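You operate a simulated robot arm through the tools that you are given. There is no shell and no other tool. Be economical: measure what you need, move in short steps, check, and stop when the job is done.

Carry out the task below with a simulated two-armed robot. There is one attempt and no reset: what you move stays moved.

## Task
Turn the machine four speed dial to 40 rpm. Pick up the bottle marked "slurry" from the wall end office side top with one hand, pass it to the other hand and put it on the top of the low cabinet. Put the yellow seal ring on the wall end office side top away on the steel top by the drying cabinet. Take the blue wipe and leave it on the wall end machine top. Press the length zero key two times. Press the add runs key two times. Switch the oven socket switch off. Fetch the yellow sponge and set it on the steel top by the drying cabinet. The order is free. Set down upright: bottle.

It is judged by the outcome, as a careful person would: the job done as asked, and still so three seconds after it is handed in. It fails if anything else is knocked over, pushed out of place, dropped, spilled or broken. A push-on lid holds only when it is set on centred and level and pressed home; a screw cap is set on level and turned clockwise until tight.

## Robot
Two 7-joint arms with fingered hands on one trunk, on a base that drives. Base frame: it is fixed to the floor where the robot stands at the start and does not move with it; the origin is under the middle of the robot, x ahead of it, y to its left, z up; the surface under the hand at the start is at about z = 0.76. Lengths are in m, angles in rad, forces in N, time in s.
The left shoulder is at the start at [0.07, 0.132, 1.092], the right one opposite. With the tool pointing down near the work surface each hand reaches from about 0.1 to 0.62 m from the robot's upright axis, wherever it stands, measured 20 degrees to its own side. Places, roughly: add runs key [0.7, 4.5, 0.8]; blue wipe (6x5x3 cm) [1.7, -1.3, 0.8]; length zero key [5.2, -1.6, 0.8]; machine four speed dial [0.5, 0, 0.8]; oven socket switch [-1.3, 3.3, 0.6]; short slurry bottle, wash bottle [1.75, 0.25, 0.75]; steel top by the drying cabinet [-1.5, 4, 0.8]; top of the low cabinet [5.1, 3.4, 0.5]; wall end machine top [0.6, -0.3, 0.8]; yellow seal ring (4x4x2 cm) [1.9, 0, 0.8]; yellow sponge (6x5x3 cm) [-1.4, 3.1, 0.8]. Payload 2.3 kg a hand.
The tool frame of a hand sits at the grasp point between the pads (the TCP): z along the fingers, y along the line on which they close. The tips reach 0.025 m beyond it. The gripper opens to 0.088 m. The gripper's body begins 0.029 m behind the TCP. The gripper is a hand of 3 fingers: y runs from the thumb to the fingers, the wrist lies at [-0.013, -0.097, -0.162] in the tool frame.
Orientation is told as [roll, pitch, yaw] about the base's x, y, z axes, in that order, counted from this pose: with the fingers straight down and the wrist toward the robot, the tool's x, y and z point along [0, 1, 0], [1, 0, 0] and [0, 0, -1] of the base frame.

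## Interface
- The arms move only by the tool move_arm. It takes "left_targets", "right_targets" or both (then of equal length, played together; a hand with none holds still); each is one flat list of numbers, 6 for each row, row after row: the shift along the tool's x, y, z in m, then the turn, a rotation vector about the tool's x, y, z in rad. In form: [tx, ty, tz, rx, ry, rz, tx, ty, tz, rx, ry, rz, ...]. A call has 1 to 8 rows; each row shifts and turns the commanded pose from where the row before left it, along the tool's axes as they then stand. Each row takes 0.2 s and may step no farther than 0.05 m and 0.15 rad from the row before; otherwise, the whole call is refused. Where a pose cannot be reached the arm comes as near as it can. A force on the tool above 40 N (or 10 N above the force at the start of the call, whichever is more), or a blocked arm, ends the call early, and 0.2 s more pass. In this call time passes only in rows, and 0.2 s behind the last. The reply holds the time, the measured pose of the TCP, the force on the tool along the base axes, the opening and the grip force, in the units named above and with some noise, with the torque about the TCP (base axes, N m) and any sound that the robot's microphone picked up, and new pictures: "views" is both (left out), scene, wrist or none (wrist: the cameras of the hands that moved).
- Cameras (640 x 400 px; columns grow to the right, rows downward): "scene" is now at [0.1284, -0.0168, 1.3995]; the picture's right is [-0.18, -0.98, 0.00], its down [-0.69, 0.13, -0.71] and it looks along [0.70, -0.13, -0.71] (base axes); focal length 266 px, centre (320, 200). "left" rides on the left gripper at [-0.058, -0.085, -0.099] in its tool frame; the picture's right is [-0.67, -0.35, 0.66], its down [0.69, -0.63, 0.37] and it looks along [0.28, 0.69, 0.66] (tool axes); focal length 261 px, centre (320, 200). "right" rides on the right gripper at [0.058, -0.085, -0.099] in its tool frame; the picture's right is [-0.67, 0.35, -0.66], its down [-0.69, -0.63, 0.37] and it looks along [-0.28, 0.69, 0.66] (tool axes); focal length 261 px, centre (320, 200). There is no depth. A picture from a camera that has moved, and an enlarged one, comes with that camera's place and axes in the base frame and with its lens.
- raise_lower(by): slides the trunk up (or, below 0, down) by that many m; the arms and the scene camera ride with it, the base frame stays. It gives what a move gives, with no picture.
- steer(legs): drives the robot by 1 to 6 legs, each [ahead, left, turn to the left] in m, m and rad, along the robot's own axes; the way and the turn of a leg run together, so that a leg with both is an arc; at most 1.5 m and 3.142 rad a leg. The arms and the cameras ride along, it lands a little off, and it stops where it bumps. It gives what a move gives, and a new picture of the scene camera.
- finger_targets(index, middle, thumb_bend, thumb_turn, hand): sets how far each is bent, from 0 (flat) to 1 (curled in); at 0.3 the hand is open as for a grip, at 0.7 the pads meet at the TCP. One left out holds its place. A second passes; each finger stops where it meets its share of the squeeze, and holds until it gets a number again. It is the only way to open and close the hand. It gives what a move gives, with no picture; readings hold the bend of each and the force on the fingers (four entries, about 0 where the hand has none), thumb and palm. thumb_turn goes from beside the hand (0) to across from the fingers (1), as for a grip.
- turn_head(pan, tilt): turns the head with the scene camera to pan (to the left, within 1.501 rad either way) and tilt (down, from -0.506 to 1.204), counted from straight ahead of the robot. It gives what a move gives, and a new picture of the scene camera.
- enlarge(camera, box): a new picture of the part [left, top, right, bottom] of that camera's present view, enlarged. It takes no simulated time.
- finish_job(): hands the job in; it is judged then, once.

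Go step by step. Nothing tells you exact positions but the pictures and the camera data: compare them with the known pose of the tool, close in by small moves and look again before you grip or let go. The budget is 196 turns and 260 pictures, counting those below and the enlarged ones. Unless the task says otherwise, let go and move clear before handing in.

The tools are called after "Request:" as name(argument=value, ...) on one line, values as JSON. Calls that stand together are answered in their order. move_arm: Moves the arms, as the interface text tells. Its arguments: {"type":"object","properties":{"left_targets":{"type":"array"},"right_targets":{"type":"array"},"views":{"type":"string","enum":["both","scene","wrist","none"]}},"required":[]} The other tools are called the same way: raise_lower (by) slides the trunk up or down; finger_targets (index, middle, thumb_bend, thumb_turn, hand) moves the fingers one by one; steer (legs) drives the base; turn_head (pan, tilt) turns the head that bears the scene camera; enlarge (camera, box) takes an enlarged picture of a part of a camera's view; finish_job () hands the job in.

At the start:

```text
t: 0.0
left_tool_pos: [0.4332, 0.1333, 1.056]
left_tool_rot: [0.0, 0.0, 0.0]
left_contact_force: [-0.5, 0.2, 0.5]
left_moment: [-0.02, 0.0, -0.01]
left_gripper_width: 0.0872
left_finger_force: 0.1
left_shape: jaw
left_bend: [0.3, 0.3, 0.3, 0.98]
left_finger forces: [0.1, 0.0, 0.1, 0.0, 0.0, 0.0]
right_tool_pos: [0.4224, -0.1846, 1.0555]
right_tool_rot: [0.001, -0.001, -0.001]
right_contact_force: [0.4, -0.4, -0.2]
right_moment: [0.0, 0.0, -0.01]
right_gripper_width: 0.0875
right_finger_force: 0.1
right_shape: jaw
right_bend: [0.3, 0.3, 0.3, 0.98]
right_finger forces: [0.0, 0.0, 0.0, 0.1, 0.1, 0.0]
trunk travel left (down, up): [-0.65, 0.19]
robot x, y, heading: [0.0014, -0.0024, -0.003]
head pan, tilt: [-0.185, 0.782]
```

scene: 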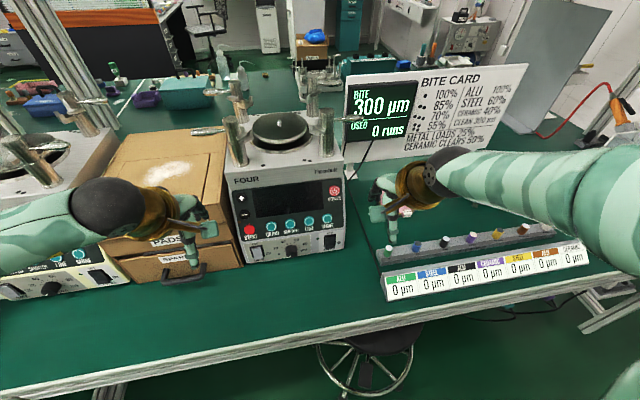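
right: 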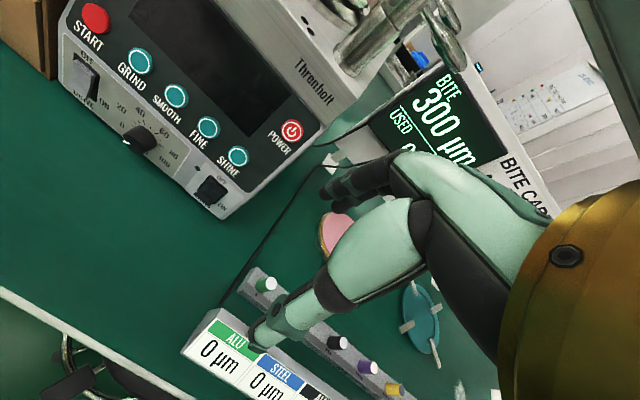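
left: 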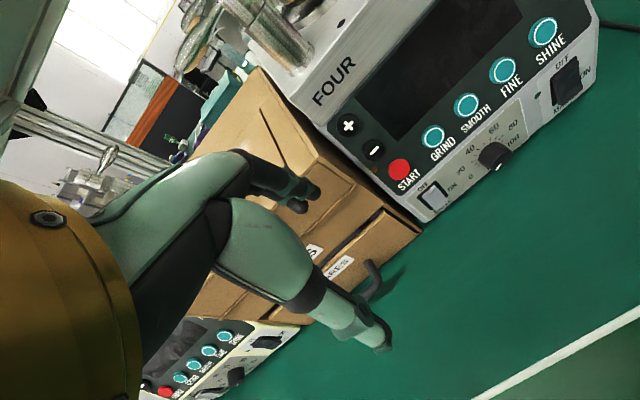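

I see machine FOUR right ahead, with a speed dial on its lower front panel. I take a closer look at the dial first.

Request:
enlarge(camera="scene", box=[230, 180, 350, 265])

Request:
enlarge(camera="left", box=[400, 80, 600, 220])

Request:
enlarge(camera="scene", box=[0, 0, 350, 120])

```text
4.71 times, centred on (290, 222) of scene
camera zoom: at [0.1284, -0.0168, 1.3995], right [-0.18, -0.98, 0.0], down [-0.69, 0.13, -0.71], along [0.7, -0.13, -0.71], focal length 1254 px, centre (461, 94)
```

zoom: 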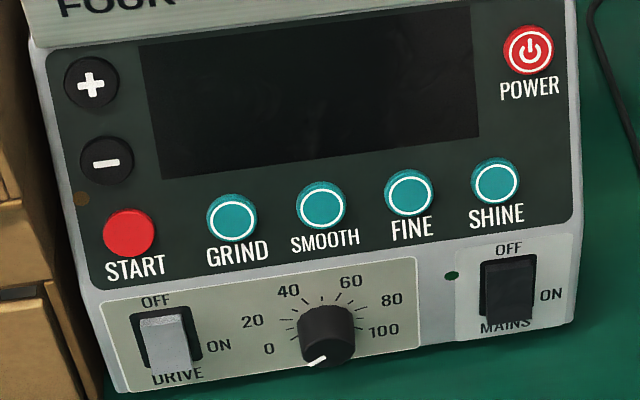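

```text
2.86 times, centred on (500, 150) of left
camera zoom: at [0.3483, 0.0773, 1.1538], right [-0.35, -0.67, -0.66], down [-0.63, 0.69, -0.37], along [0.69, 0.28, -0.66], focal length 745 px, centre (-194, 343)
```

zoom: 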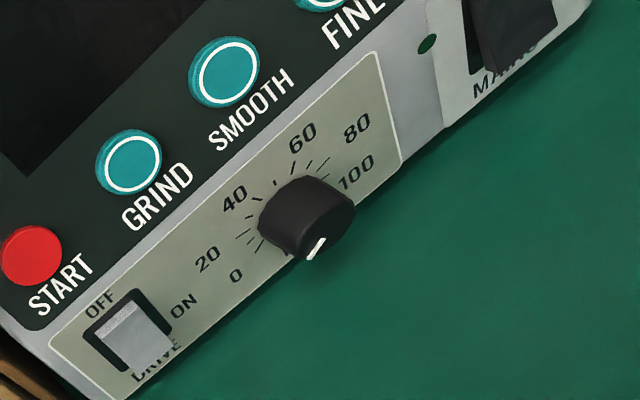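

```text
1.83 times, centred on (175, 60) of scene
camera zoom: at [0.1284, -0.0168, 1.3995], right [-0.18, -0.98, 0.0], down [-0.69, 0.13, -0.71], along [0.7, -0.13, -0.71], focal length 487 px, centre (585, 456)
```

zoom: 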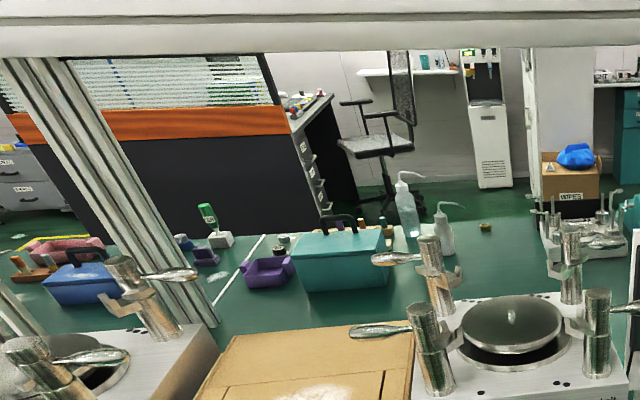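

The dial is at about [0.53, -0.02, 0.815] on a vertical panel and its pointer stands at 0; 40 is roughly 100 degrees clockwise. I back off a little and swing the right hand to point forward.

Request:
steer(legs=[[-0.15, 0, 0]])

Request:
move_arm(right_targets=[0, 0.05, 0, 0, 0, 0, 0, 0.05, 0, 0, 0, 0, 0, 0.04, 0, 0, 0, 0, 0, 0, 0, -0.08637, -0.08637, -0.08637, 0, 0, 0, -0.08637, -0.08637, -0.08637, 0, 0, 0, -0.08637, -0.08637, -0.08637, 0, 0, 0, -0.08637, -0.08637, -0.08637], views="none")

Request:
move_arm(right_targets=[0, 0, 0, -0.08637, -0.08637, -0.08637, 0, 0, 0, -0.08637, -0.08637, -0.08637, 0, 0, 0, -0.08637, -0.08637, -0.08637, 0, 0, 0, -0.08637, -0.08637, -0.08637, 0, 0, 0, -0.08637, -0.08637, -0.08637, 0, 0, 0, -0.08637, -0.08637, -0.08637, 0, 0, 0, -0.08637, -0.08637, -0.08637, 0, 0, 0, -0.08637, -0.08637, -0.08637], views="none")

Request:
move_arm(right_targets=[0, 0, 0, -0.08637, -0.08637, -0.08637, 0, 0, 0, -0.08637, -0.08637, -0.08637], views="both")

```text
t: 1.4
left_tool_pos: [0.2837, 0.1357, 1.0545]
left_tool_rot: [0.0, 0.001, 0.003]
left_contact_force: [0.7, -0.3, -0.3]
left_moment: [0.04, -0.01, 0.01]
left_gripper_width: 0.0875
left_finger_force: 0.0
left_shape: jaw
left_bend: [0.3, 0.3, 0.3, 0.98]
left_finger forces: [0.0, 0.0, 0.0, 0.1, 0.0, 0.1]
right_tool_pos: [0.273, -0.1819, 1.0555]
right_tool_rot: [0.0, 0.002, 0.003]
right_contact_force: [-1.0, -0.1, 0.6]
right_moment: [0.01, 0.02, -0.02]
right_gripper_width: 0.0873
right_finger_force: 0.0
right_shape: jaw
right_bend: [0.3, 0.3, 0.3, 0.98]
right_finger forces: [0.1, 0.0, 0.0, 0.0, 0.0, 0.1]
trunk travel left (down, up): [-0.65, 0.19]
robot x, y, heading: [-0.1512, -0.0031, 0.0]
head pan, tilt: [-0.185, 0.782]
camera scene: at [-0.0203, -0.0167, 1.3993], right [-0.18, -0.98, 0.0], down [-0.7, 0.13, -0.71], along [0.7, -0.13, -0.71], focal length 266 px, centre (320, 200)
```

scene: 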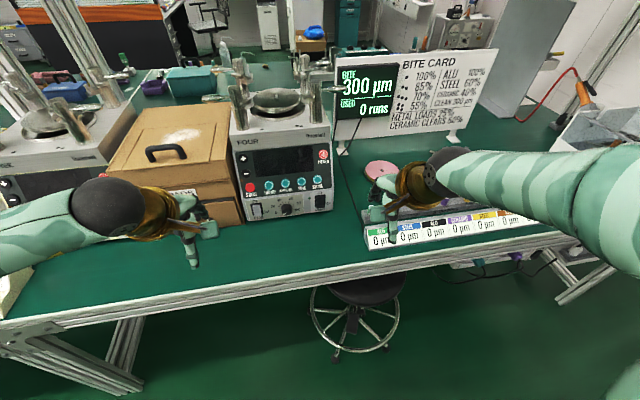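

```text
t: 3.0
left_tool_pos: [0.2811, 0.1352, 1.0564]
left_tool_rot: [0.001, 0.001, 0.004]
left_contact_force: [0.0, 0.1, 0.9]
left_moment: [-0.04, -0.01, -0.01]
left_gripper_width: 0.0876
left_finger_force: 0.0
left_shape: jaw
left_bend: [0.3, 0.3, 0.3, 0.98]
left_finger forces: [0.0, 0.0, 0.0, 0.0, 0.1, 0.0]
right_tool_pos: [0.4108, -0.1812, 1.0574]
right_tool_rot: [-0.411, -0.273, 0.415]
right_contact_force: [0.1, -0.1, 0.0]
right_moment: [-0.01, 0.04, 0.02]
right_gripper_width: 0.0877
right_finger_force: 0.1
right_shape: jaw
right_bend: [0.3, 0.3, 0.3, 0.98]
right_finger forces: [0.1, 0.0, 0.1, 0.0, 0.0, 0.0]
trunk travel left (down, up): [-0.65, 0.19]
robot x, y, heading: [-0.1517, 0.0019, 0.004]
head pan, tilt: [-0.185, 0.782]
```

```text
t: 4.8
left_tool_pos: [0.2813, 0.1353, 1.0555]
left_tool_rot: [0.0, 0.001, 0.004]
left_contact_force: [-0.4, 0.2, -0.3]
left_moment: [0.01, 0.0, -0.01]
left_gripper_width: 0.0878
left_finger_force: 0.1
left_shape: jaw
left_bend: [0.3, 0.3, 0.3, 0.98]
left_finger forces: [0.0, 0.1, 0.0, 0.0, 0.0, 0.1]
right_tool_pos: [0.4107, -0.1818, 1.0554]
right_tool_rot: [-1.384, -0.156, 1.388]
right_contact_force: [1.4, 0.3, 0.8]
right_moment: [0.0, 0.02, 0.0]
right_gripper_width: 0.0878
right_finger_force: 0.1
right_shape: jaw
right_bend: [0.3, 0.3, 0.3, 0.98]
right_finger forces: [0.0, 0.0, 0.1, 0.0, 0.0, 0.0]
trunk travel left (down, up): [-0.65, 0.19]
robot x, y, heading: [-0.1522, -0.0041, 0.004]
head pan, tilt: [-0.185, 0.782]
```

```text
t: 5.4
left_tool_pos: [0.2813, 0.1348, 1.0561]
left_tool_rot: [0.001, 0.0, 0.005]
left_contact_force: [-0.7, -0.2, 0.2]
left_moment: [-0.01, 0.0, -0.02]
left_gripper_width: 0.0877
left_finger_force: 0.0
left_shape: jaw
left_bend: [0.3, 0.3, 0.3, 0.98]
left_finger forces: [0.0, 0.0, 0.0, 0.0, 0.0, 0.0]
right_tool_pos: [0.4102, -0.1821, 1.0567]
right_tool_rot: [-1.573, 0.002, 1.575]
right_contact_force: [-0.3, 0.8, 0.2]
right_moment: [-0.03, -0.01, 0.01]
right_gripper_width: 0.0878
right_finger_force: 0.0
right_shape: jaw
right_bend: [0.3, 0.3, 0.3, 0.98]
right_finger forces: [0.0, 0.0, 0.0, 0.1, 0.1, 0.0]
trunk travel left (down, up): [-0.65, 0.19]
robot x, y, heading: [-0.1531, -0.0007, 0.003]
head pan, tilt: [-0.185, 0.782]
camera scene: at [-0.0224, -0.0173, 1.3995], right [-0.18, -0.98, 0.0], down [-0.69, 0.13, -0.71], along [0.7, -0.13, -0.71], focal length 266 px, centre (320, 200)
camera right: at [0.3125, -0.2676, 0.9975], right [-0.66, 0.35, 0.67], down [0.37, -0.63, 0.69], along [0.66, 0.7, 0.28], focal length 261 px, centre (320, 200)
```

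scene: 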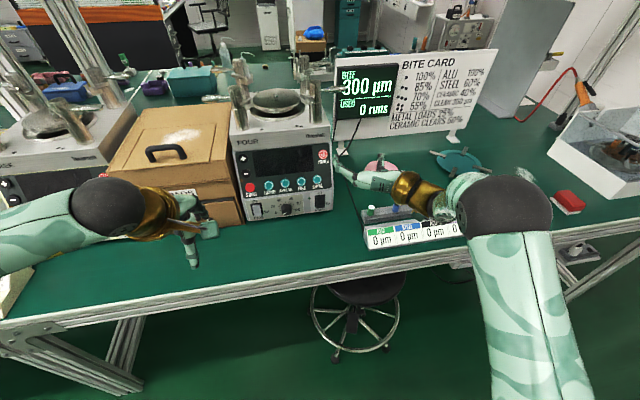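
right: 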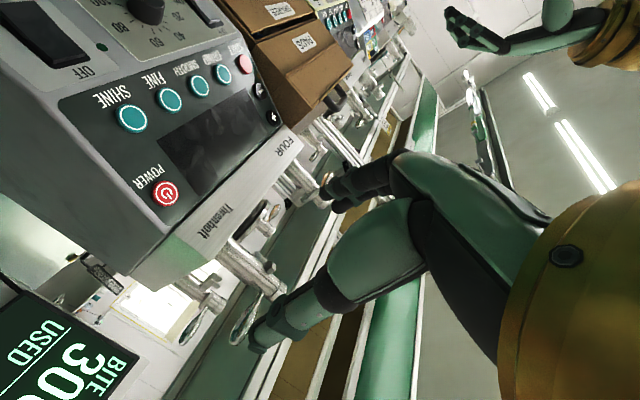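

The forward-pointing pose works. I roll the wrist up over the hand so the knob can then be turned clockwise in one sweep.

Request:
move_arm(right_targets=[0, 0, 0, 0, 0, -0.15, 0, 0, 0, 0, 0, -0.15, 0, 0, 0, 0, 0, -0.15, 0, 0, 0, 0, 0, -0.15, 0, 0, 0, 0, 0, -0.15, 0, 0, 0, 0, 0, -0.15, 0, 0, 0, 0, 0, -0.15, 0, 0, 0, 0, 0, -0.15], views="none")

Request:
move_arm(right_targets=[0, 0, 0, 0, 0, -0.15, 0, 0, 0, 0, 0, -0.15, 0, 0, 0, 0, 0, -0.0708, -0.05, 0, 0, 0, 0, 0, -0.05, 0, 0, 0, 0, 0, -0.05, 0, 0, 0, 0, 0, -0.014, 0, 0, 0, 0, 0], views="none")

Request:
raise_lower(by=-0.24)

Request:
turn_head(pan=0, tilt=0.65)

```text
t: 7.2
left_tool_pos: [0.2811, 0.1351, 1.055]
left_tool_rot: [0.001, 0.002, 0.005]
left_contact_force: [0.1, 0.2, 0.4]
left_moment: [0.0, -0.01, -0.04]
left_gripper_width: 0.0873
left_finger_force: 0.0
left_shape: jaw
left_bend: [0.3, 0.3, 0.3, 0.98]
left_finger forces: [0.0, 0.0, 0.0, 0.0, 0.1, 0.0]
right_tool_pos: [0.4094, -0.1858, 1.0515]
right_tool_rot: [-1.551, 1.196, 1.582]
right_contact_force: [0.5, 0.3, 0.4]
right_moment: [0.02, 0.0, -0.04]
right_gripper_width: 0.0876
right_finger_force: 0.0
right_shape: jaw
right_bend: [0.3, 0.3, 0.3, 0.98]
right_finger forces: [0.1, 0.0, 0.0, 0.0, 0.0, 0.0]
trunk travel left (down, up): [-0.65, 0.19]
robot x, y, heading: [-0.1514, -0.002, 0.003]
head pan, tilt: [-0.185, 0.782]
```

```text
t: 8.8
left_tool_pos: [0.2806, 0.1363, 1.0557]
left_tool_rot: [0.0, 0.0, 0.004]
left_contact_force: [-0.1, 0.9, 0.4]
left_moment: [0.0, -0.01, 0.0]
left_gripper_width: 0.0879
left_finger_force: 0.1
left_shape: jaw
left_bend: [0.3, 0.3, 0.3, 0.98]
left_finger forces: [0.0, 0.0, 0.0, 0.0, 0.0, 0.0]
right_tool_pos: [0.4118, -0.0305, 1.055]
right_tool_rot: [1.774, 1.568, -1.365]
right_contact_force: [0.7, -0.5, -0.8]
right_moment: [-0.02, -0.03, 0.01]
right_gripper_width: 0.088
right_finger_force: 0.1
right_shape: jaw
right_bend: [0.3, 0.3, 0.3, 0.98]
right_finger forces: [0.1, 0.0, 0.0, 0.1, 0.0, 0.0]
right hand out of reach, approached as far as the arm can: row 5, 6
trunk travel left (down, up): [-0.65, 0.19]
robot x, y, heading: [-0.154, -0.0002, 0.001]
head pan, tilt: [-0.185, 0.782]
```

```text
t: 11.3
left_tool_pos: [0.2788, 0.1351, 0.8175]
left_tool_rot: [0.0, -0.004, 0.003]
left_contact_force: [0.4, 0.0, -0.5]
left_moment: [0.02, 0.0, -0.02]
left_gripper_width: 0.0875
left_finger_force: 0.1
left_shape: jaw
left_bend: [0.3, 0.3, 0.3, 0.98]
left_finger forces: [0.0, 0.1, 0.1, 0.1, 0.1, 0.1]
right_tool_pos: [0.4097, -0.0338, 0.8166]
right_tool_rot: [-3.034, 1.565, 0.11]
right_contact_force: [0.1, 0.1, 14.5]
right_moment: [0.08, 0.23, -0.01]
right_gripper_width: 0.087
right_finger_force: 0.1
right_shape: jaw
right_bend: [0.3, 0.37, 0.3, 0.98]
right_finger forces: [0.0, 14.8, 0.1, 0.0, 0.1, 0.0]
trunk travel left (down, up): [-0.41, 0.43]
robot x, y, heading: [-0.1537, -0.0016, 0.008]
head pan, tilt: [-0.185, 0.782]
```

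```text
t: 12.0
left_tool_pos: [0.2785, 0.1356, 0.8179]
left_tool_rot: [0.001, -0.004, 0.004]
left_contact_force: [-0.6, 0.6, 0.1]
left_moment: [-0.01, -0.01, 0.02]
left_gripper_width: 0.0876
left_finger_force: 0.0
left_shape: jaw
left_bend: [0.3, 0.3, 0.3, 0.98]
left_finger forces: [0.1, 0.0, 0.0, 0.0, 0.0, 0.1]
right_tool_pos: [0.4092, -0.0314, 0.8163]
right_tool_rot: [-3.083, 1.565, 0.063]
right_contact_force: [0.3, 0.5, 18.5]
right_moment: [0.16, 0.22, 0.02]
right_gripper_width: 0.0862
right_finger_force: 0.0
right_shape: jaw
right_bend: [0.3, 0.38, 0.3, 0.98]
right_finger forces: [0.1, 17.1, 0.0, 0.0, 0.0, 0.0]
trunk travel left (down, up): [-0.41, 0.43]
robot x, y, heading: [-0.1549, 0.0003, 0.003]
head pan, tilt: [0.0, 0.649]
camera scene: at [-0.0206, -0.0015, 1.1714], right [0.0, -1.0, 0.0], down [-0.6, 0.0, -0.8], along [0.8, 0.0, -0.6], focal length 266 px, centre (320, 200)
```

scene: 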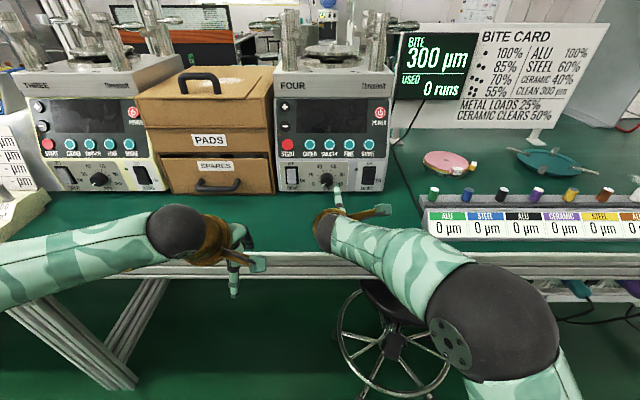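

The middle finger just touches the table because the hand is wide open; the knob is only about 3 cm wide. I narrow the fingers and look.

Request:
finger_targets(hand="right", index=0.45, middle=0.45, thumb_bend=0.45)

Request:
move_arm(right_targets=[-0.016, 0, 0.03, 0, 0, 0], views="both")

Request:
enlarge(camera="scene", box=[270, 130, 400, 230])

```text
t: 13.0
left_tool_pos: [0.2812, 0.135, 0.8157]
left_tool_rot: [0.0, 0.001, 0.004]
left_contact_force: [-0.3, -0.5, -0.6]
left_moment: [0.04, -0.03, 0.02]
left_gripper_width: 0.0876
left_finger_force: 0.1
left_shape: jaw
left_bend: [0.3, 0.3, 0.3, 0.98]
left_finger forces: [0.0, 0.1, 0.0, 0.1, 0.1, 0.1]
right_tool_pos: [0.4132, -0.0327, 0.8126]
right_tool_rot: [-0.727, 1.571, 2.42]
right_contact_force: [0.8, -0.2, 0.2]
right_moment: [0.02, 0.02, -0.03]
right_gripper_width: 0.0531
right_finger_force: 0.0
right_shape: fingers
right_bend: [0.45, 0.45, 0.45, 0.98]
right_finger forces: [0.0, 0.0, 0.0, 0.1, 0.0, 0.0]
trunk travel left (down, up): [-0.41, 0.43]
robot x, y, heading: [-0.1533, -0.003, 0.011]
head pan, tilt: [0.0, 0.649]
```

```text
t: 13.4
left_tool_pos: [0.2824, 0.1359, 0.816]
left_tool_rot: [0.0, 0.0, 0.003]
left_contact_force: [0.7, 0.4, -0.1]
left_moment: [-0.02, 0.03, 0.0]
left_gripper_width: 0.0875
left_finger_force: 0.1
left_shape: jaw
left_bend: [0.3, 0.3, 0.3, 0.98]
left_finger forces: [0.1, 0.0, 0.0, 0.1, 0.0, 0.1]
right_tool_pos: [0.4429, -0.0145, 0.8124]
right_tool_rot: [-0.616, 1.569, 2.527]
right_contact_force: [0.2, -0.4, 0.7]
right_moment: [-0.01, -0.02, -0.03]
right_gripper_width: 0.053
right_finger_force: 0.5
right_shape: fingers
right_bend: [0.45, 0.46, 0.45, 0.98]
right_finger forces: [0.1, 0.7, 0.1, 0.1, 0.1, 0.1]
trunk travel left (down, up): [-0.41, 0.43]
robot x, y, heading: [-0.1537, -0.0002, 0.002]
head pan, tilt: [0.0, 0.649]
camera scene: at [-0.0157, -0.0014, 1.1708], right [0.0, -1.0, 0.0], down [-0.61, 0.0, -0.8], along [0.8, 0.0, -0.61], focal length 266 px, centre (320, 200)
camera right: at [0.3442, -0.0722, 0.8968], right [-0.66, 0.67, -0.35], down [0.36, 0.69, 0.63], along [0.66, 0.29, -0.69], focal length 261 px, centre (320, 200)
```

scene: 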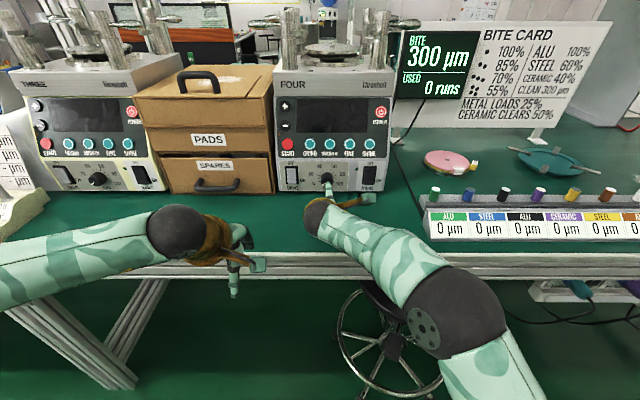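
right: 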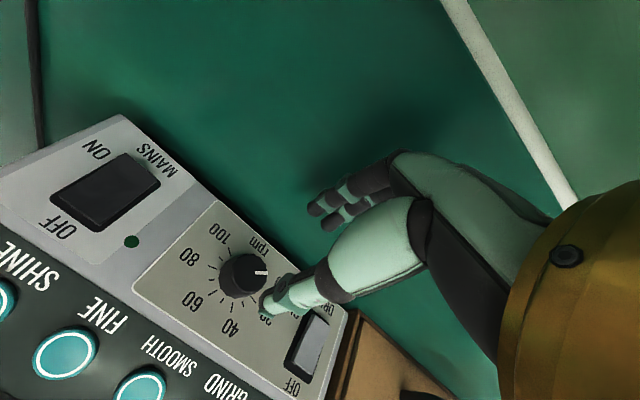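

```text
4.00 times, centred on (335, 180) of scene
camera zoom: at [-0.0157, -0.0014, 1.1708], right [0.0, -1.0, 0.0], down [-0.61, 0.0, -0.8], along [0.8, 0.0, -0.61], focal length 1066 px, centre (260, 280)
```

zoom: 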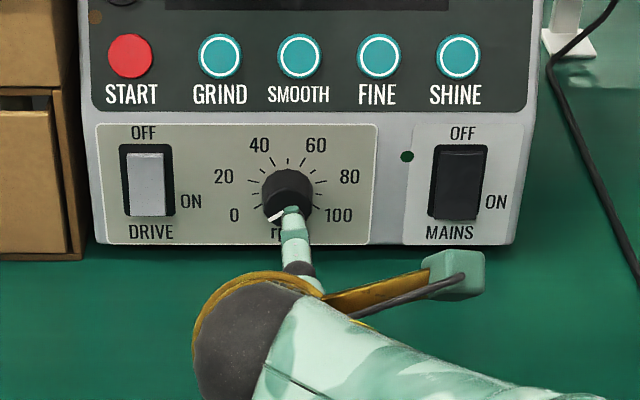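

Knob centre is at about [0.525, -0.017, 0.82]. A closer look at the pointer before I approach.

Request:
enlarge(camera="right", box=[160, 200, 320, 350])

Request:
move_arm(right_targets=[0.001, -0.004, 0.034, 0, 0, 0, 0.001, -0.003, 0.034, 0, 0, 0], views="both")

```text
2.67 times, centred on (240, 275) of right
camera zoom: at [0.3442, -0.0722, 0.8968], right [-0.66, 0.67, -0.35], down [0.36, 0.69, 0.63], along [0.66, 0.29, -0.69], focal length 695 px, centre (533, 0)
```

zoom: 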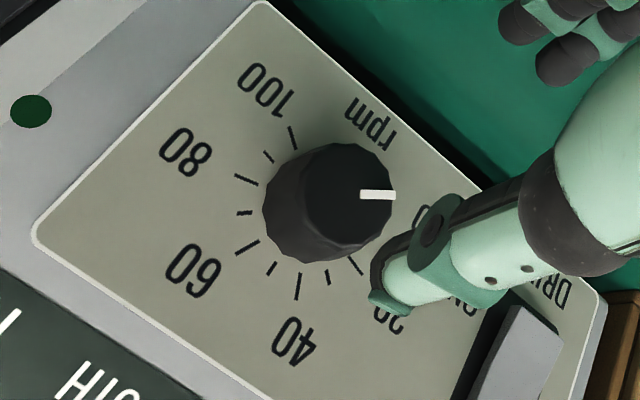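

```text
t: 14.0
left_tool_pos: [0.2815, 0.1359, 0.816]
left_tool_rot: [0.0, -0.001, 0.004]
left_contact_force: [-0.2, 0.3, 0.5]
left_moment: [0.01, 0.01, -0.03]
left_gripper_width: 0.0877
left_finger_force: 0.1
left_shape: jaw
left_bend: [0.3, 0.3, 0.3, 0.98]
left_finger forces: [0.0, 0.0, 0.0, 0.0, 0.0, 0.1]
right_tool_pos: [0.4771, -0.0178, 0.8167]
right_tool_rot: [-0.555, 1.569, 2.588]
right_contact_force: [-0.5, -0.3, 0.2]
right_moment: [0.0, 0.01, 0.01]
right_gripper_width: 0.053
right_finger_force: 0.0
right_shape: fingers
right_bend: [0.45, 0.45, 0.45, 0.98]
right_finger forces: [0.0, 0.0, 0.0, 0.0, 0.0, 0.0]
right hand out of reach, approached as far as the arm can: row 2
trunk travel left (down, up): [-0.41, 0.43]
robot x, y, heading: [-0.1514, 0.0001, 0.002]
head pan, tilt: [0.0, 0.649]
camera scene: at [-0.0171, -0.0017, 1.1709], right [0.0, -1.0, 0.0], down [-0.6, 0.0, -0.8], along [0.8, 0.0, -0.6], focal length 266 px, centre (320, 200)
camera right: at [0.3784, -0.0746, 0.9012], right [-0.66, 0.67, -0.35], down [0.36, 0.69, 0.63], along [0.66, 0.29, -0.7], focal length 261 px, centre (320, 200)
```

scene: 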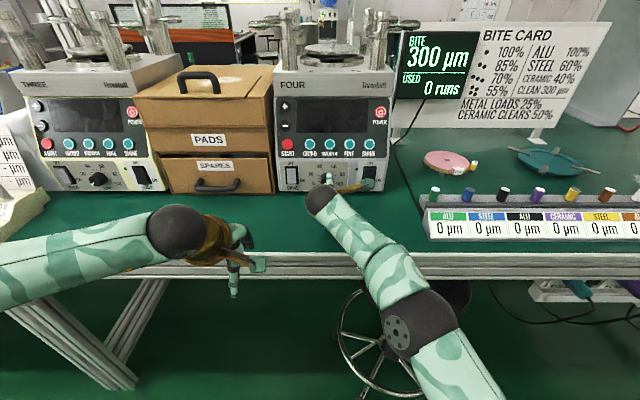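
right: 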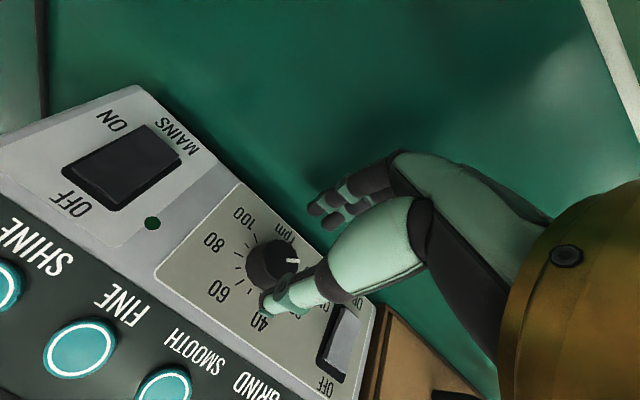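

The arm is at its reach limit, so I pull the hand back slightly and drive forward.

Request:
move_arm(right_targets=[0, 0, -0.04, 0, 0, 0], views="none")

Request:
steer(legs=[[0.07, 0, 0]])

Request:
move_arm(right_targets=[0, 0, 0.002, 0, 0, 0], views="wrist")

```text
t: 14.4
left_tool_pos: [0.2799, 0.1359, 0.8173]
left_tool_rot: [-0.001, -0.001, 0.003]
left_contact_force: [-0.3, 0.6, 0.5]
left_moment: [-0.01, 0.04, 0.0]
left_gripper_width: 0.0875
left_finger_force: 0.1
left_shape: jaw
left_bend: [0.3, 0.3, 0.3, 0.98]
left_finger forces: [0.0, 0.1, 0.0, 0.0, 0.0, 0.1]
right_tool_pos: [0.4365, -0.0196, 0.8184]
right_tool_rot: [-2.544, 1.567, 0.6]
right_contact_force: [0.6, -0.3, 0.2]
right_moment: [0.02, 0.0, 0.02]
right_gripper_width: 0.0529
right_finger_force: 0.2
right_shape: fingers
right_bend: [0.45, 0.45, 0.45, 0.98]
right_finger forces: [0.1, 0.0, 0.1, 0.0, 0.1, 0.0]
trunk travel left (down, up): [-0.41, 0.43]
robot x, y, heading: [-0.1509, -0.0032, 0.006]
head pan, tilt: [0.0, 0.649]
```

```text
t: 15.4
left_tool_pos: [0.3492, 0.1357, 0.8153]
left_tool_rot: [-0.001, 0.0, 0.005]
left_contact_force: [-0.2, 0.0, 0.5]
left_moment: [0.0, -0.02, 0.02]
left_gripper_width: 0.0878
left_finger_force: 0.1
left_shape: jaw
left_bend: [0.3, 0.3, 0.3, 0.98]
left_finger forces: [0.0, 0.0, 0.0, 0.0, 0.0, 0.0]
right_tool_pos: [0.5069, -0.0174, 0.8166]
right_tool_rot: [-1.017, 1.57, 2.13]
right_contact_force: [0.2, 0.2, 0.0]
right_moment: [0.0, -0.02, -0.01]
right_gripper_width: 0.0531
right_finger_force: 0.0
right_shape: fingers
right_bend: [0.45, 0.45, 0.45, 0.98]
right_finger forces: [0.1, 0.0, 0.0, 0.1, 0.0, 0.0]
trunk travel left (down, up): [-0.41, 0.43]
robot x, y, heading: [-0.0824, -0.001, 0.006]
head pan, tilt: [0.0, 0.649]
camera scene: at [0.0524, -0.0013, 1.1707], right [0.0, -1.0, 0.0], down [-0.61, 0.0, -0.8], along [0.8, 0.0, -0.61], focal length 266 px, centre (320, 200)
```

scene: 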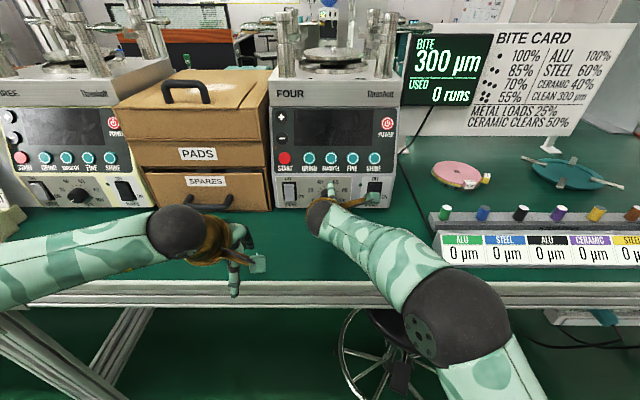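

```text
t: 15.8
left_tool_pos: [0.3497, 0.1368, 0.816]
left_tool_rot: [-0.001, 0.0, 0.003]
left_contact_force: [-1.2, 0.5, 0.2]
left_moment: [0.0, -0.01, -0.05]
left_gripper_width: 0.0879
left_finger_force: 0.0
left_shape: jaw
left_bend: [0.3, 0.3, 0.3, 0.98]
left_finger forces: [0.0, 0.1, 0.0, 0.1, 0.1, 0.1]
right_tool_pos: [0.5082, -0.0183, 0.8166]
right_tool_rot: [-1.99, 1.571, 1.157]
right_contact_force: [-0.1, 0.7, -0.5]
right_moment: [0.01, 0.01, -0.02]
right_gripper_width: 0.0532
right_finger_force: 0.1
right_shape: fingers
right_bend: [0.45, 0.45, 0.45, 0.98]
right_finger forces: [0.0, 0.0, 0.0, 0.0, 0.1, 0.0]
trunk travel left (down, up): [-0.41, 0.43]
robot x, y, heading: [-0.0813, -0.0002, 0.004]
head pan, tilt: [0.0, 0.649]
camera right: at [0.4098, -0.0765, 0.902], right [-0.66, 0.67, -0.35], down [0.36, 0.69, 0.63], along [0.66, 0.29, -0.69], focal length 261 px, centre (320, 200)
```

right: 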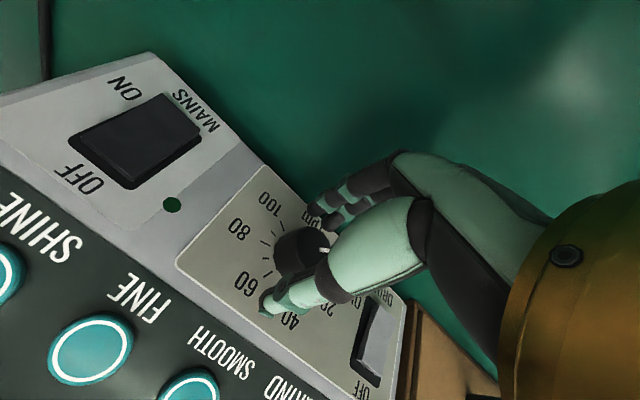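

The knob sits between thumb and fingers. I move in a last centimetre and close on it.

Request:
move_arm(right_targets=[0.001, -0.002, 0.012, 0, 0, 0], views="none")

Request:
finger_targets(hand="right", index=0.62, middle=0.62, thumb_bend=0.62)

Request:
enlarge(camera="right", box=[180, 160, 420, 380])

```text
t: 16.2
left_tool_pos: [0.3475, 0.137, 0.8183]
left_tool_rot: [0.001, -0.007, 0.003]
left_contact_force: [0.3, -1.0, -0.1]
left_moment: [-0.01, -0.01, -0.04]
left_gripper_width: 0.0878
left_finger_force: 0.1
left_shape: jaw
left_bend: [0.3, 0.3, 0.3, 0.98]
left_finger forces: [0.0, 0.0, 0.1, 0.0, 0.1, 0.0]
right_tool_pos: [0.5173, -0.0176, 0.8215]
right_tool_rot: [-2.887, 1.569, 0.26]
right_contact_force: [-12.6, 0.5, -1.5]
right_moment: [-0.01, 0.47, 0.11]
right_gripper_width: 0.0528
right_finger_force: 6.2
right_shape: fingers
right_bend: [0.45, 0.42, 0.45, 0.98]
right_finger forces: [0.0, 12.3, 0.1, 0.1, 0.1, 0.0]
trunk travel left (down, up): [-0.41, 0.43]
robot x, y, heading: [-0.0832, -0.0012, 0.001]
head pan, tilt: [0.0, 0.649]
```

```text
t: 17.2
left_tool_pos: [0.3465, 0.1357, 0.8185]
left_tool_rot: [-0.001, -0.006, 0.003]
left_contact_force: [-0.1, 0.0, -0.7]
left_moment: [0.01, 0.03, -0.01]
left_gripper_width: 0.0875
left_finger_force: 0.2
left_shape: jaw
left_bend: [0.3, 0.3, 0.3, 0.98]
left_finger forces: [0.0, 0.1, 0.0, 0.1, 0.2, 0.0]
right_tool_pos: [0.5164, -0.0181, 0.8209]
right_tool_rot: [-2.934, 1.569, 0.213]
right_contact_force: [-28.2, 1.4, -13.7]
right_moment: [-0.05, 1.33, 0.23]
right_gripper_width: 0.0229
right_finger_force: 15.9
right_shape: fingers
right_bend: [0.55, 0.43, 0.62, 0.98]
right_finger forces: [4.3, 27.5, 0.1, 0.0, 0.0, 0.1]
trunk travel left (down, up): [-0.41, 0.43]
robot x, y, heading: [-0.0831, 0.0007, 0.008]
head pan, tilt: [0.0, 0.649]
```

```text
1.82 times, centred on (300, 270) of right
camera zoom: at [0.4176, -0.0769, 0.9057], right [-0.66, 0.67, -0.35], down [0.36, 0.69, 0.63], along [0.66, 0.29, -0.69], focal length 474 px, centre (356, 73)
```

zoom: 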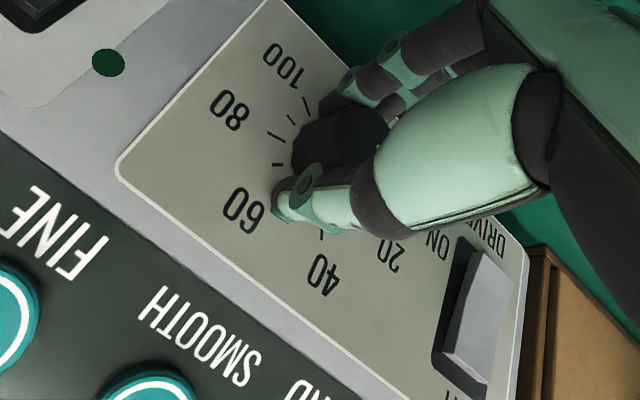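

The middle finger presses on the panel; I open a little, back out 7 mm and close again.

Request:
finger_targets(hand="right", index=0.45, middle=0.45, thumb_bend=0.45)

Request:
move_arm(right_targets=[0, 0, -0.009, 0, 0, 0], views="none")

Request:
finger_targets(hand="right", index=0.62, middle=0.62, thumb_bend=0.62)

Request:
enlarge(camera="right", box=[180, 160, 420, 380])

```text
t: 18.2
left_tool_pos: [0.3467, 0.137, 0.8175]
left_tool_rot: [-0.001, -0.006, 0.005]
left_contact_force: [-0.7, 0.0, 0.1]
left_moment: [0.02, 0.0, -0.01]
left_gripper_width: 0.0876
left_finger_force: 0.1
left_shape: jaw
left_bend: [0.3, 0.3, 0.3, 0.98]
left_finger forces: [0.0, 0.0, 0.0, 0.0, 0.0, 0.0]
right_tool_pos: [0.5175, -0.0184, 0.823]
right_tool_rot: [-3.105, 1.566, 0.042]
right_contact_force: [-15.4, 0.9, -1.6]
right_moment: [0.06, 0.64, 0.16]
right_gripper_width: 0.0518
right_finger_force: 8.4
right_shape: fingers
right_bend: [0.45, 0.41, 0.45, 0.98]
right_finger forces: [0.3, 16.4, 0.1, 0.1, 0.0, 0.0]
trunk travel left (down, up): [-0.41, 0.43]
robot x, y, heading: [-0.0831, -0.0014, 0.001]
head pan, tilt: [0.0, 0.649]
```

```text
t: 18.6
left_tool_pos: [0.3501, 0.1369, 0.8171]
left_tool_rot: [0.001, -0.001, 0.003]
left_contact_force: [0.3, -0.4, 0.4]
left_moment: [0.0, -0.01, 0.02]
left_gripper_width: 0.0876
left_finger_force: 0.2
left_shape: jaw
left_bend: [0.3, 0.3, 0.3, 0.98]
left_finger forces: [0.0, 0.1, 0.0, 0.0, 0.1, 0.0]
right_tool_pos: [0.5121, -0.0208, 0.821]
right_tool_rot: [-3.001, 1.568, 0.146]
right_contact_force: [0.0, -0.3, 0.4]
right_moment: [0.01, -0.01, -0.04]
right_gripper_width: 0.0523
right_finger_force: 0.0
right_shape: fingers
right_bend: [0.45, 0.45, 0.45, 0.98]
right_finger forces: [0.1, 0.0, 0.1, 0.1, 0.0, 0.0]
trunk travel left (down, up): [-0.41, 0.43]
robot x, y, heading: [-0.085, -0.0019, 0.006]
head pan, tilt: [0.0, 0.649]
```

```text
t: 19.6
left_tool_pos: [0.3509, 0.1359, 0.8152]
left_tool_rot: [0.001, 0.002, 0.004]
left_contact_force: [-0.3, 0.6, 0.5]
left_moment: [-0.01, 0.01, 0.0]
left_gripper_width: 0.0874
left_finger_force: 0.1
left_shape: jaw
left_bend: [0.3, 0.3, 0.3, 0.98]
left_finger forces: [0.0, 0.0, 0.0, 0.0, 0.1, 0.0]
right_tool_pos: [0.5123, -0.0195, 0.8191]
right_tool_rot: [-0.309, 1.569, 2.838]
right_contact_force: [-2.9, -1.1, -7.3]
right_moment: [-0.07, 0.21, -0.03]
right_gripper_width: 0.0201
right_finger_force: 3.7
right_shape: fingers
right_bend: [0.58, 0.57, 0.62, 0.98]
right_finger forces: [2.8, 4.9, 0.0, 0.1, 0.1, 0.0]
trunk travel left (down, up): [-0.41, 0.43]
robot x, y, heading: [-0.085, -0.0028, -0.001]
head pan, tilt: [0.0, 0.649]
```

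```text
1.82 times, centred on (300, 270) of right
camera zoom: at [0.4134, -0.0778, 0.9034], right [-0.66, 0.67, -0.35], down [0.36, 0.69, 0.63], along [0.66, 0.29, -0.7], focal length 474 px, centre (356, 73)
```

zoom: 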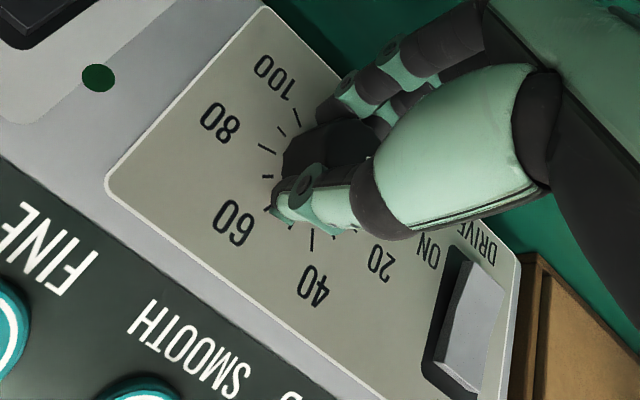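

Fingers touch the knob; I close the thumb on too, then turn clockwise.

Request:
finger_targets(hand="right", index=0.68, middle=0.68, thumb_bend=0.75)

Request:
move_arm(right_targets=[0, 0, 0, 0, 0, 0.15, 0, 0, 0, 0, 0, 0.15, 0, 0, 0, 0, 0, 0.15, 0, 0, 0, 0, 0, 0.15, 0, 0, 0, 0, 0, 0.15], views="wrist")

```text
t: 20.6
left_tool_pos: [0.3498, 0.1362, 0.8154]
left_tool_rot: [0.0, 0.003, 0.003]
left_contact_force: [0.8, -0.1, -0.6]
left_moment: [0.0, 0.03, -0.03]
left_gripper_width: 0.0878
left_finger_force: 0.0
left_shape: jaw
left_bend: [0.3, 0.3, 0.3, 0.98]
left_finger forces: [0.0, 0.0, 0.0, 0.1, 0.0, 0.1]
right_tool_pos: [0.5122, -0.0199, 0.8188]
right_tool_rot: [-0.424, 1.569, 2.723]
right_contact_force: [-1.1, -0.7, -7.3]
right_moment: [-0.05, 0.2, 0.04]
right_gripper_width: 0.0156
right_finger_force: 10.5
right_shape: fingers
right_bend: [0.59, 0.58, 0.67, 0.96]
right_finger forces: [5.8, 8.3, 0.0, 0.0, 6.8, 0.0]
trunk travel left (down, up): [-0.41, 0.43]
robot x, y, heading: [-0.084, 0.0019, 0.008]
head pan, tilt: [0.0, 0.649]
```

```text
t: 21.8
left_tool_pos: [0.35, 0.1364, 0.8153]
left_tool_rot: [0.0, 0.001, 0.004]
left_contact_force: [-0.4, -1.0, -0.4]
left_moment: [-0.02, -0.02, -0.03]
left_gripper_width: 0.0877
left_finger_force: 0.0
left_shape: jaw
left_bend: [0.3, 0.3, 0.3, 0.98]
left_finger forces: [0.0, 0.0, 0.0, 0.1, 0.1, 0.1]
right_tool_pos: [0.5126, -0.0183, 0.8164]
right_tool_rot: [-1.567, 0.819, 1.58]
right_contact_force: [-2.2, 0.9, -11.4]
right_moment: [-0.02, 0.32, 0.1]
right_gripper_width: 0.0155
right_finger_force: 12.4
right_shape: fingers
right_bend: [0.58, 0.59, 0.68, 0.94]
right_finger forces: [8.4, 7.7, 0.0, 0.0, 8.7, 0.0]
trunk travel left (down, up): [-0.41, 0.43]
robot x, y, heading: [-0.0857, 0.0005, 0.007]
head pan, tilt: [0.0, 0.649]
camera right: at [0.4139, -0.1192, 0.8392], right [-0.66, 0.72, 0.21], down [0.37, 0.07, 0.93], along [0.66, 0.69, -0.31], focal length 261 px, centre (320, 200)
```

right: 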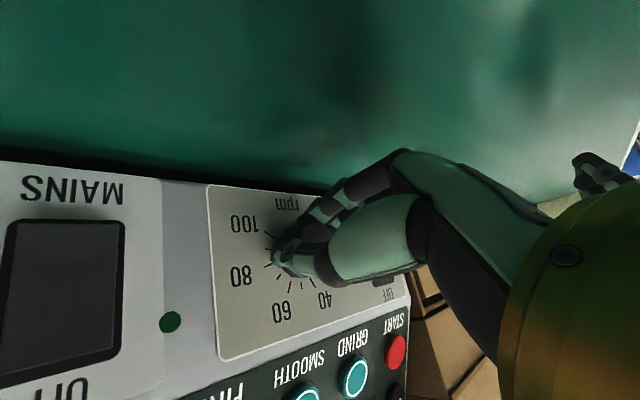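

Grip holds through the first 43 degrees; I turn on.

Request:
move_arm(right_targets=[0, 0, 0, 0, 0, 0.15, 0, 0, 0, 0, 0, 0.15, 0, 0, 0, 0, 0, 0.15, 0, 0, 0, 0, 0, 0.15, 0, 0, 0, 0, 0, 0.15], views="wrist")

Request:
enlarge(camera="scene", box=[270, 150, 400, 230])

```text
t: 23.1
left_tool_pos: [0.3478, 0.1359, 0.8168]
left_tool_rot: [0.0, -0.004, -0.001]
left_contact_force: [0.0, 0.5, -0.2]
left_moment: [0.0, 0.01, -0.01]
left_gripper_width: 0.0876
left_finger_force: 0.0
left_shape: jaw
left_bend: [0.3, 0.3, 0.3, 0.98]
left_finger forces: [0.1, 0.0, 0.0, 0.0, 0.0, 0.0]
right_tool_pos: [0.5098, -0.0228, 0.8306]
right_tool_rot: [-1.597, 0.077, 1.57]
right_contact_force: [-2.4, -4.5, 13.2]
right_moment: [-2.31, 2.27, 0.4]
right_gripper_width: 0.0206
right_finger_force: 8.2
right_shape: fingers
right_bend: [0.52, 0.68, 0.69, 0.95]
right_finger forces: [9.3, 0.0, 0.0, 0.1, 7.5, 0.0]
trunk travel left (down, up): [-0.41, 0.43]
robot x, y, heading: [-0.082, -0.0003, 0.002]
head pan, tilt: [0.0, 0.649]
stopped in row 5 (right hand): the force on the tool passed its limit at 42 N (the readings are from after the stop); the commanded pose is now the measured one
camera right: at [0.4138, -0.1114, 0.7748], right [-0.67, 0.4, 0.62], down [0.34, -0.57, 0.74], along [0.65, 0.71, 0.25], focal length 261 px, centre (320, 200)
```

right: 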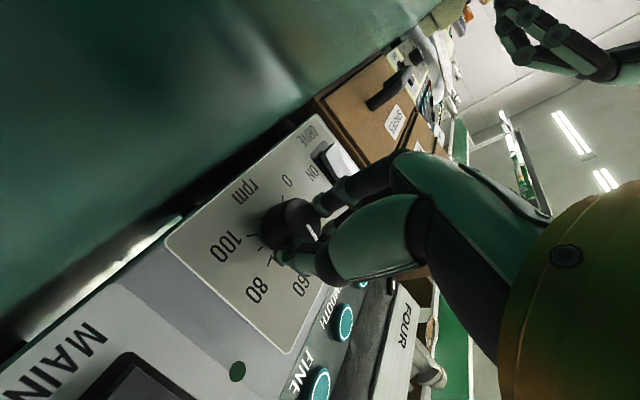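

```text
4.92 times, centred on (335, 190) of scene
camera zoom: at [0.049, -0.0017, 1.1714], right [0.0, -1.0, 0.0], down [-0.6, 0.0, -0.8], along [0.8, 0.0, -0.6], focal length 1311 px, centre (246, 249)
```

zoom: 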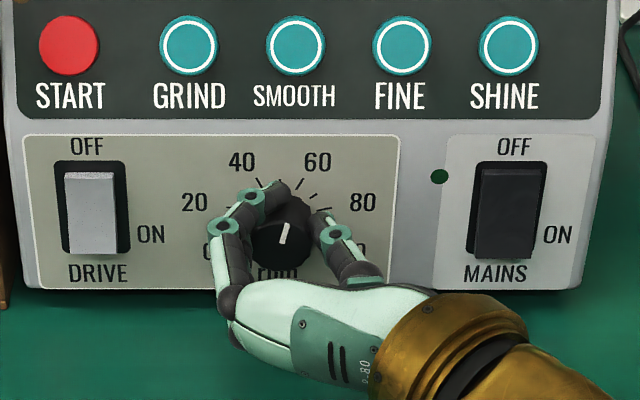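

The pointer now stands just past 50, and the wrist met the table. I turn back counter-clockwise about 30 degrees and look.

Request:
move_arm(right_targets=[0.003, 0, 0, 0, 0, -0.15, 0.003, 0, 0, 0, 0, -0.15, 0.003, 0, 0, 0, 0, -0.15, 0, 0, 0, 0, 0, -0.1], views="none")

Request:
enlarge(camera="scene", box=[270, 150, 400, 230])

```text
t: 24.1
left_tool_pos: [0.3459, 0.1408, 0.8178]
left_tool_rot: [-0.007, -0.005, 0.006]
left_contact_force: [-0.1, 0.4, -0.6]
left_moment: [-0.02, 0.01, 0.01]
left_gripper_width: 0.0877
left_finger_force: 0.0
left_shape: jaw
left_bend: [0.3, 0.3, 0.3, 0.98]
left_finger forces: [0.0, 0.0, 0.0, 0.0, 0.1, 0.0]
right_tool_pos: [0.5104, -0.0158, 0.822]
right_tool_rot: [-1.611, 0.628, 1.557]
right_contact_force: [3.0, 18.8, 22.2]
right_moment: [0.18, -0.5, 0.43]
right_gripper_width: 0.021
right_finger_force: 18.2
right_shape: fingers
right_bend: [0.54, 0.65, 0.67, 1.0]
right_finger forces: [8.2, 17.7, 0.1, 0.0, 11.0, 0.0]
trunk travel left (down, up): [-0.41, 0.43]
robot x, y, heading: [-0.0819, -0.0029, 0.002]
head pan, tilt: [0.0, 0.649]
```

```text
4.92 times, centred on (335, 190) of scene
camera zoom: at [0.047, 0.0052, 1.1716], right [0.0, -1.0, 0.01], down [-0.6, -0.01, -0.8], along [0.8, 0.0, -0.6], focal length 1311 px, centre (246, 249)
```

zoom: 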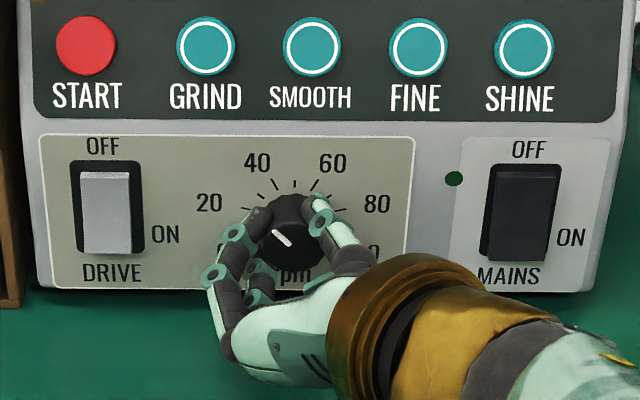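

Now the pointer is near 32, so about 20 degrees clockwise are needed.

Request:
move_arm(right_targets=[0, 0, 0, 0, 0, 0.13, 0, 0, 0, 0, 0, 0.13], views="none")

Request:
enlarge(camera="scene", box=[270, 150, 400, 230])

```text
t: 24.7
left_tool_pos: [0.3457, 0.139, 0.8185]
left_tool_rot: [-0.006, -0.005, 0.0]
left_contact_force: [0.0, -0.5, -0.4]
left_moment: [0.01, 0.0, 0.0]
left_gripper_width: 0.0877
left_finger_force: 0.1
left_shape: jaw
left_bend: [0.3, 0.3, 0.3, 0.98]
left_finger forces: [0.0, 0.1, 0.0, 0.0, 0.0, 0.0]
right_tool_pos: [0.5105, -0.0177, 0.8217]
right_tool_rot: [-1.603, 0.365, 1.562]
right_contact_force: [3.3, 17.6, 23.0]
right_moment: [0.22, -0.52, 0.41]
right_gripper_width: 0.0213
right_finger_force: 18.3
right_shape: fingers
right_bend: [0.53, 0.64, 0.67, 1.0]
right_finger forces: [10.7, 17.4, 0.0, 0.0, 8.5, 0.0]
trunk travel left (down, up): [-0.41, 0.43]
robot x, y, heading: [-0.0807, 0.0019, 0.004]
head pan, tilt: [0.0, 0.649]
```

```text
4.92 times, centred on (335, 190) of scene
camera zoom: at [0.0467, 0.0039, 1.1716], right [0.0, -1.0, 0.01], down [-0.6, -0.01, -0.8], along [0.8, 0.0, -0.6], focal length 1311 px, centre (246, 249)
```

zoom: 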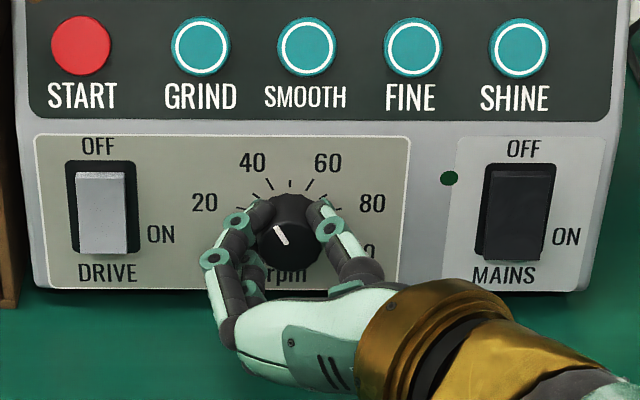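

The pointer is at about -26 degrees, which is the 40 mark. I release and back off to check.

Request:
finger_targets(hand="right", index=0.35, middle=0.35, thumb_bend=0.35)

Request:
move_arm(right_targets=[0, 0, -0.04, 0, 0, 0, 0, 0, -0.05, 0, 0, 0], views="none")

Request:
enlarge(camera="scene", box=[290, 160, 370, 220])

```text
t: 25.7
left_tool_pos: [0.3516, 0.1349, 0.8163]
left_tool_rot: [0.0, 0.0, 0.001]
left_contact_force: [0.2, 0.4, 1.4]
left_moment: [-0.04, -0.01, 0.02]
left_gripper_width: 0.0877
left_finger_force: 0.0
left_shape: jaw
left_bend: [0.3, 0.3, 0.3, 0.98]
left_finger forces: [0.0, 0.0, 0.0, 0.0, 0.0, 0.0]
right_tool_pos: [0.5132, -0.0244, 0.8175]
right_tool_rot: [-1.594, 0.363, 1.562]
right_contact_force: [-0.2, 0.4, -0.4]
right_moment: [-0.01, 0.01, 0.05]
right_gripper_width: 0.0737
right_finger_force: 0.0
right_shape: fingers
right_bend: [0.35, 0.35, 0.35, 0.98]
right_finger forces: [0.1, 0.1, 0.0, 0.0, 0.0, 0.0]
trunk travel left (down, up): [-0.41, 0.43]
robot x, y, heading: [-0.0816, 0.0024, 0.002]
head pan, tilt: [0.0, 0.649]
```

```text
t: 26.3
left_tool_pos: [0.3492, 0.1346, 0.8159]
left_tool_rot: [-0.002, -0.002, 0.001]
left_contact_force: [0.4, 0.3, -0.4]
left_moment: [0.02, 0.01, -0.01]
left_gripper_width: 0.0874
left_finger_force: 0.0
left_shape: jaw
left_bend: [0.3, 0.3, 0.3, 0.98]
left_finger forces: [0.0, 0.0, 0.0, 0.1, 0.0, 0.0]
right_tool_pos: [0.4253, -0.0343, 0.8203]
right_tool_rot: [-1.592, 0.336, 1.538]
right_contact_force: [-1.2, -0.2, -0.1]
right_moment: [0.0, -0.01, 0.0]
right_gripper_width: 0.074
right_finger_force: 0.1
right_shape: fingers
right_bend: [0.35, 0.35, 0.35, 0.98]
right_finger forces: [0.0, 0.0, 0.0, 0.0, 0.1, 0.0]
trunk travel left (down, up): [-0.41, 0.43]
robot x, y, heading: [-0.0837, -0.0023, 0.004]
head pan, tilt: [0.0, 0.649]
```

```text
6.67 times, centred on (330, 190) of scene
camera zoom: at [0.0509, -0.0018, 1.171], right [0.0, -1.0, 0.0], down [-0.6, 0.0, -0.8], along [0.8, 0.0, -0.6], focal length 1776 px, centre (253, 267)
```

zoom: 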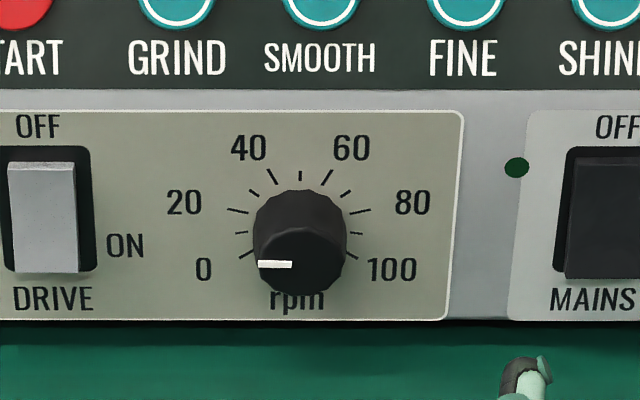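

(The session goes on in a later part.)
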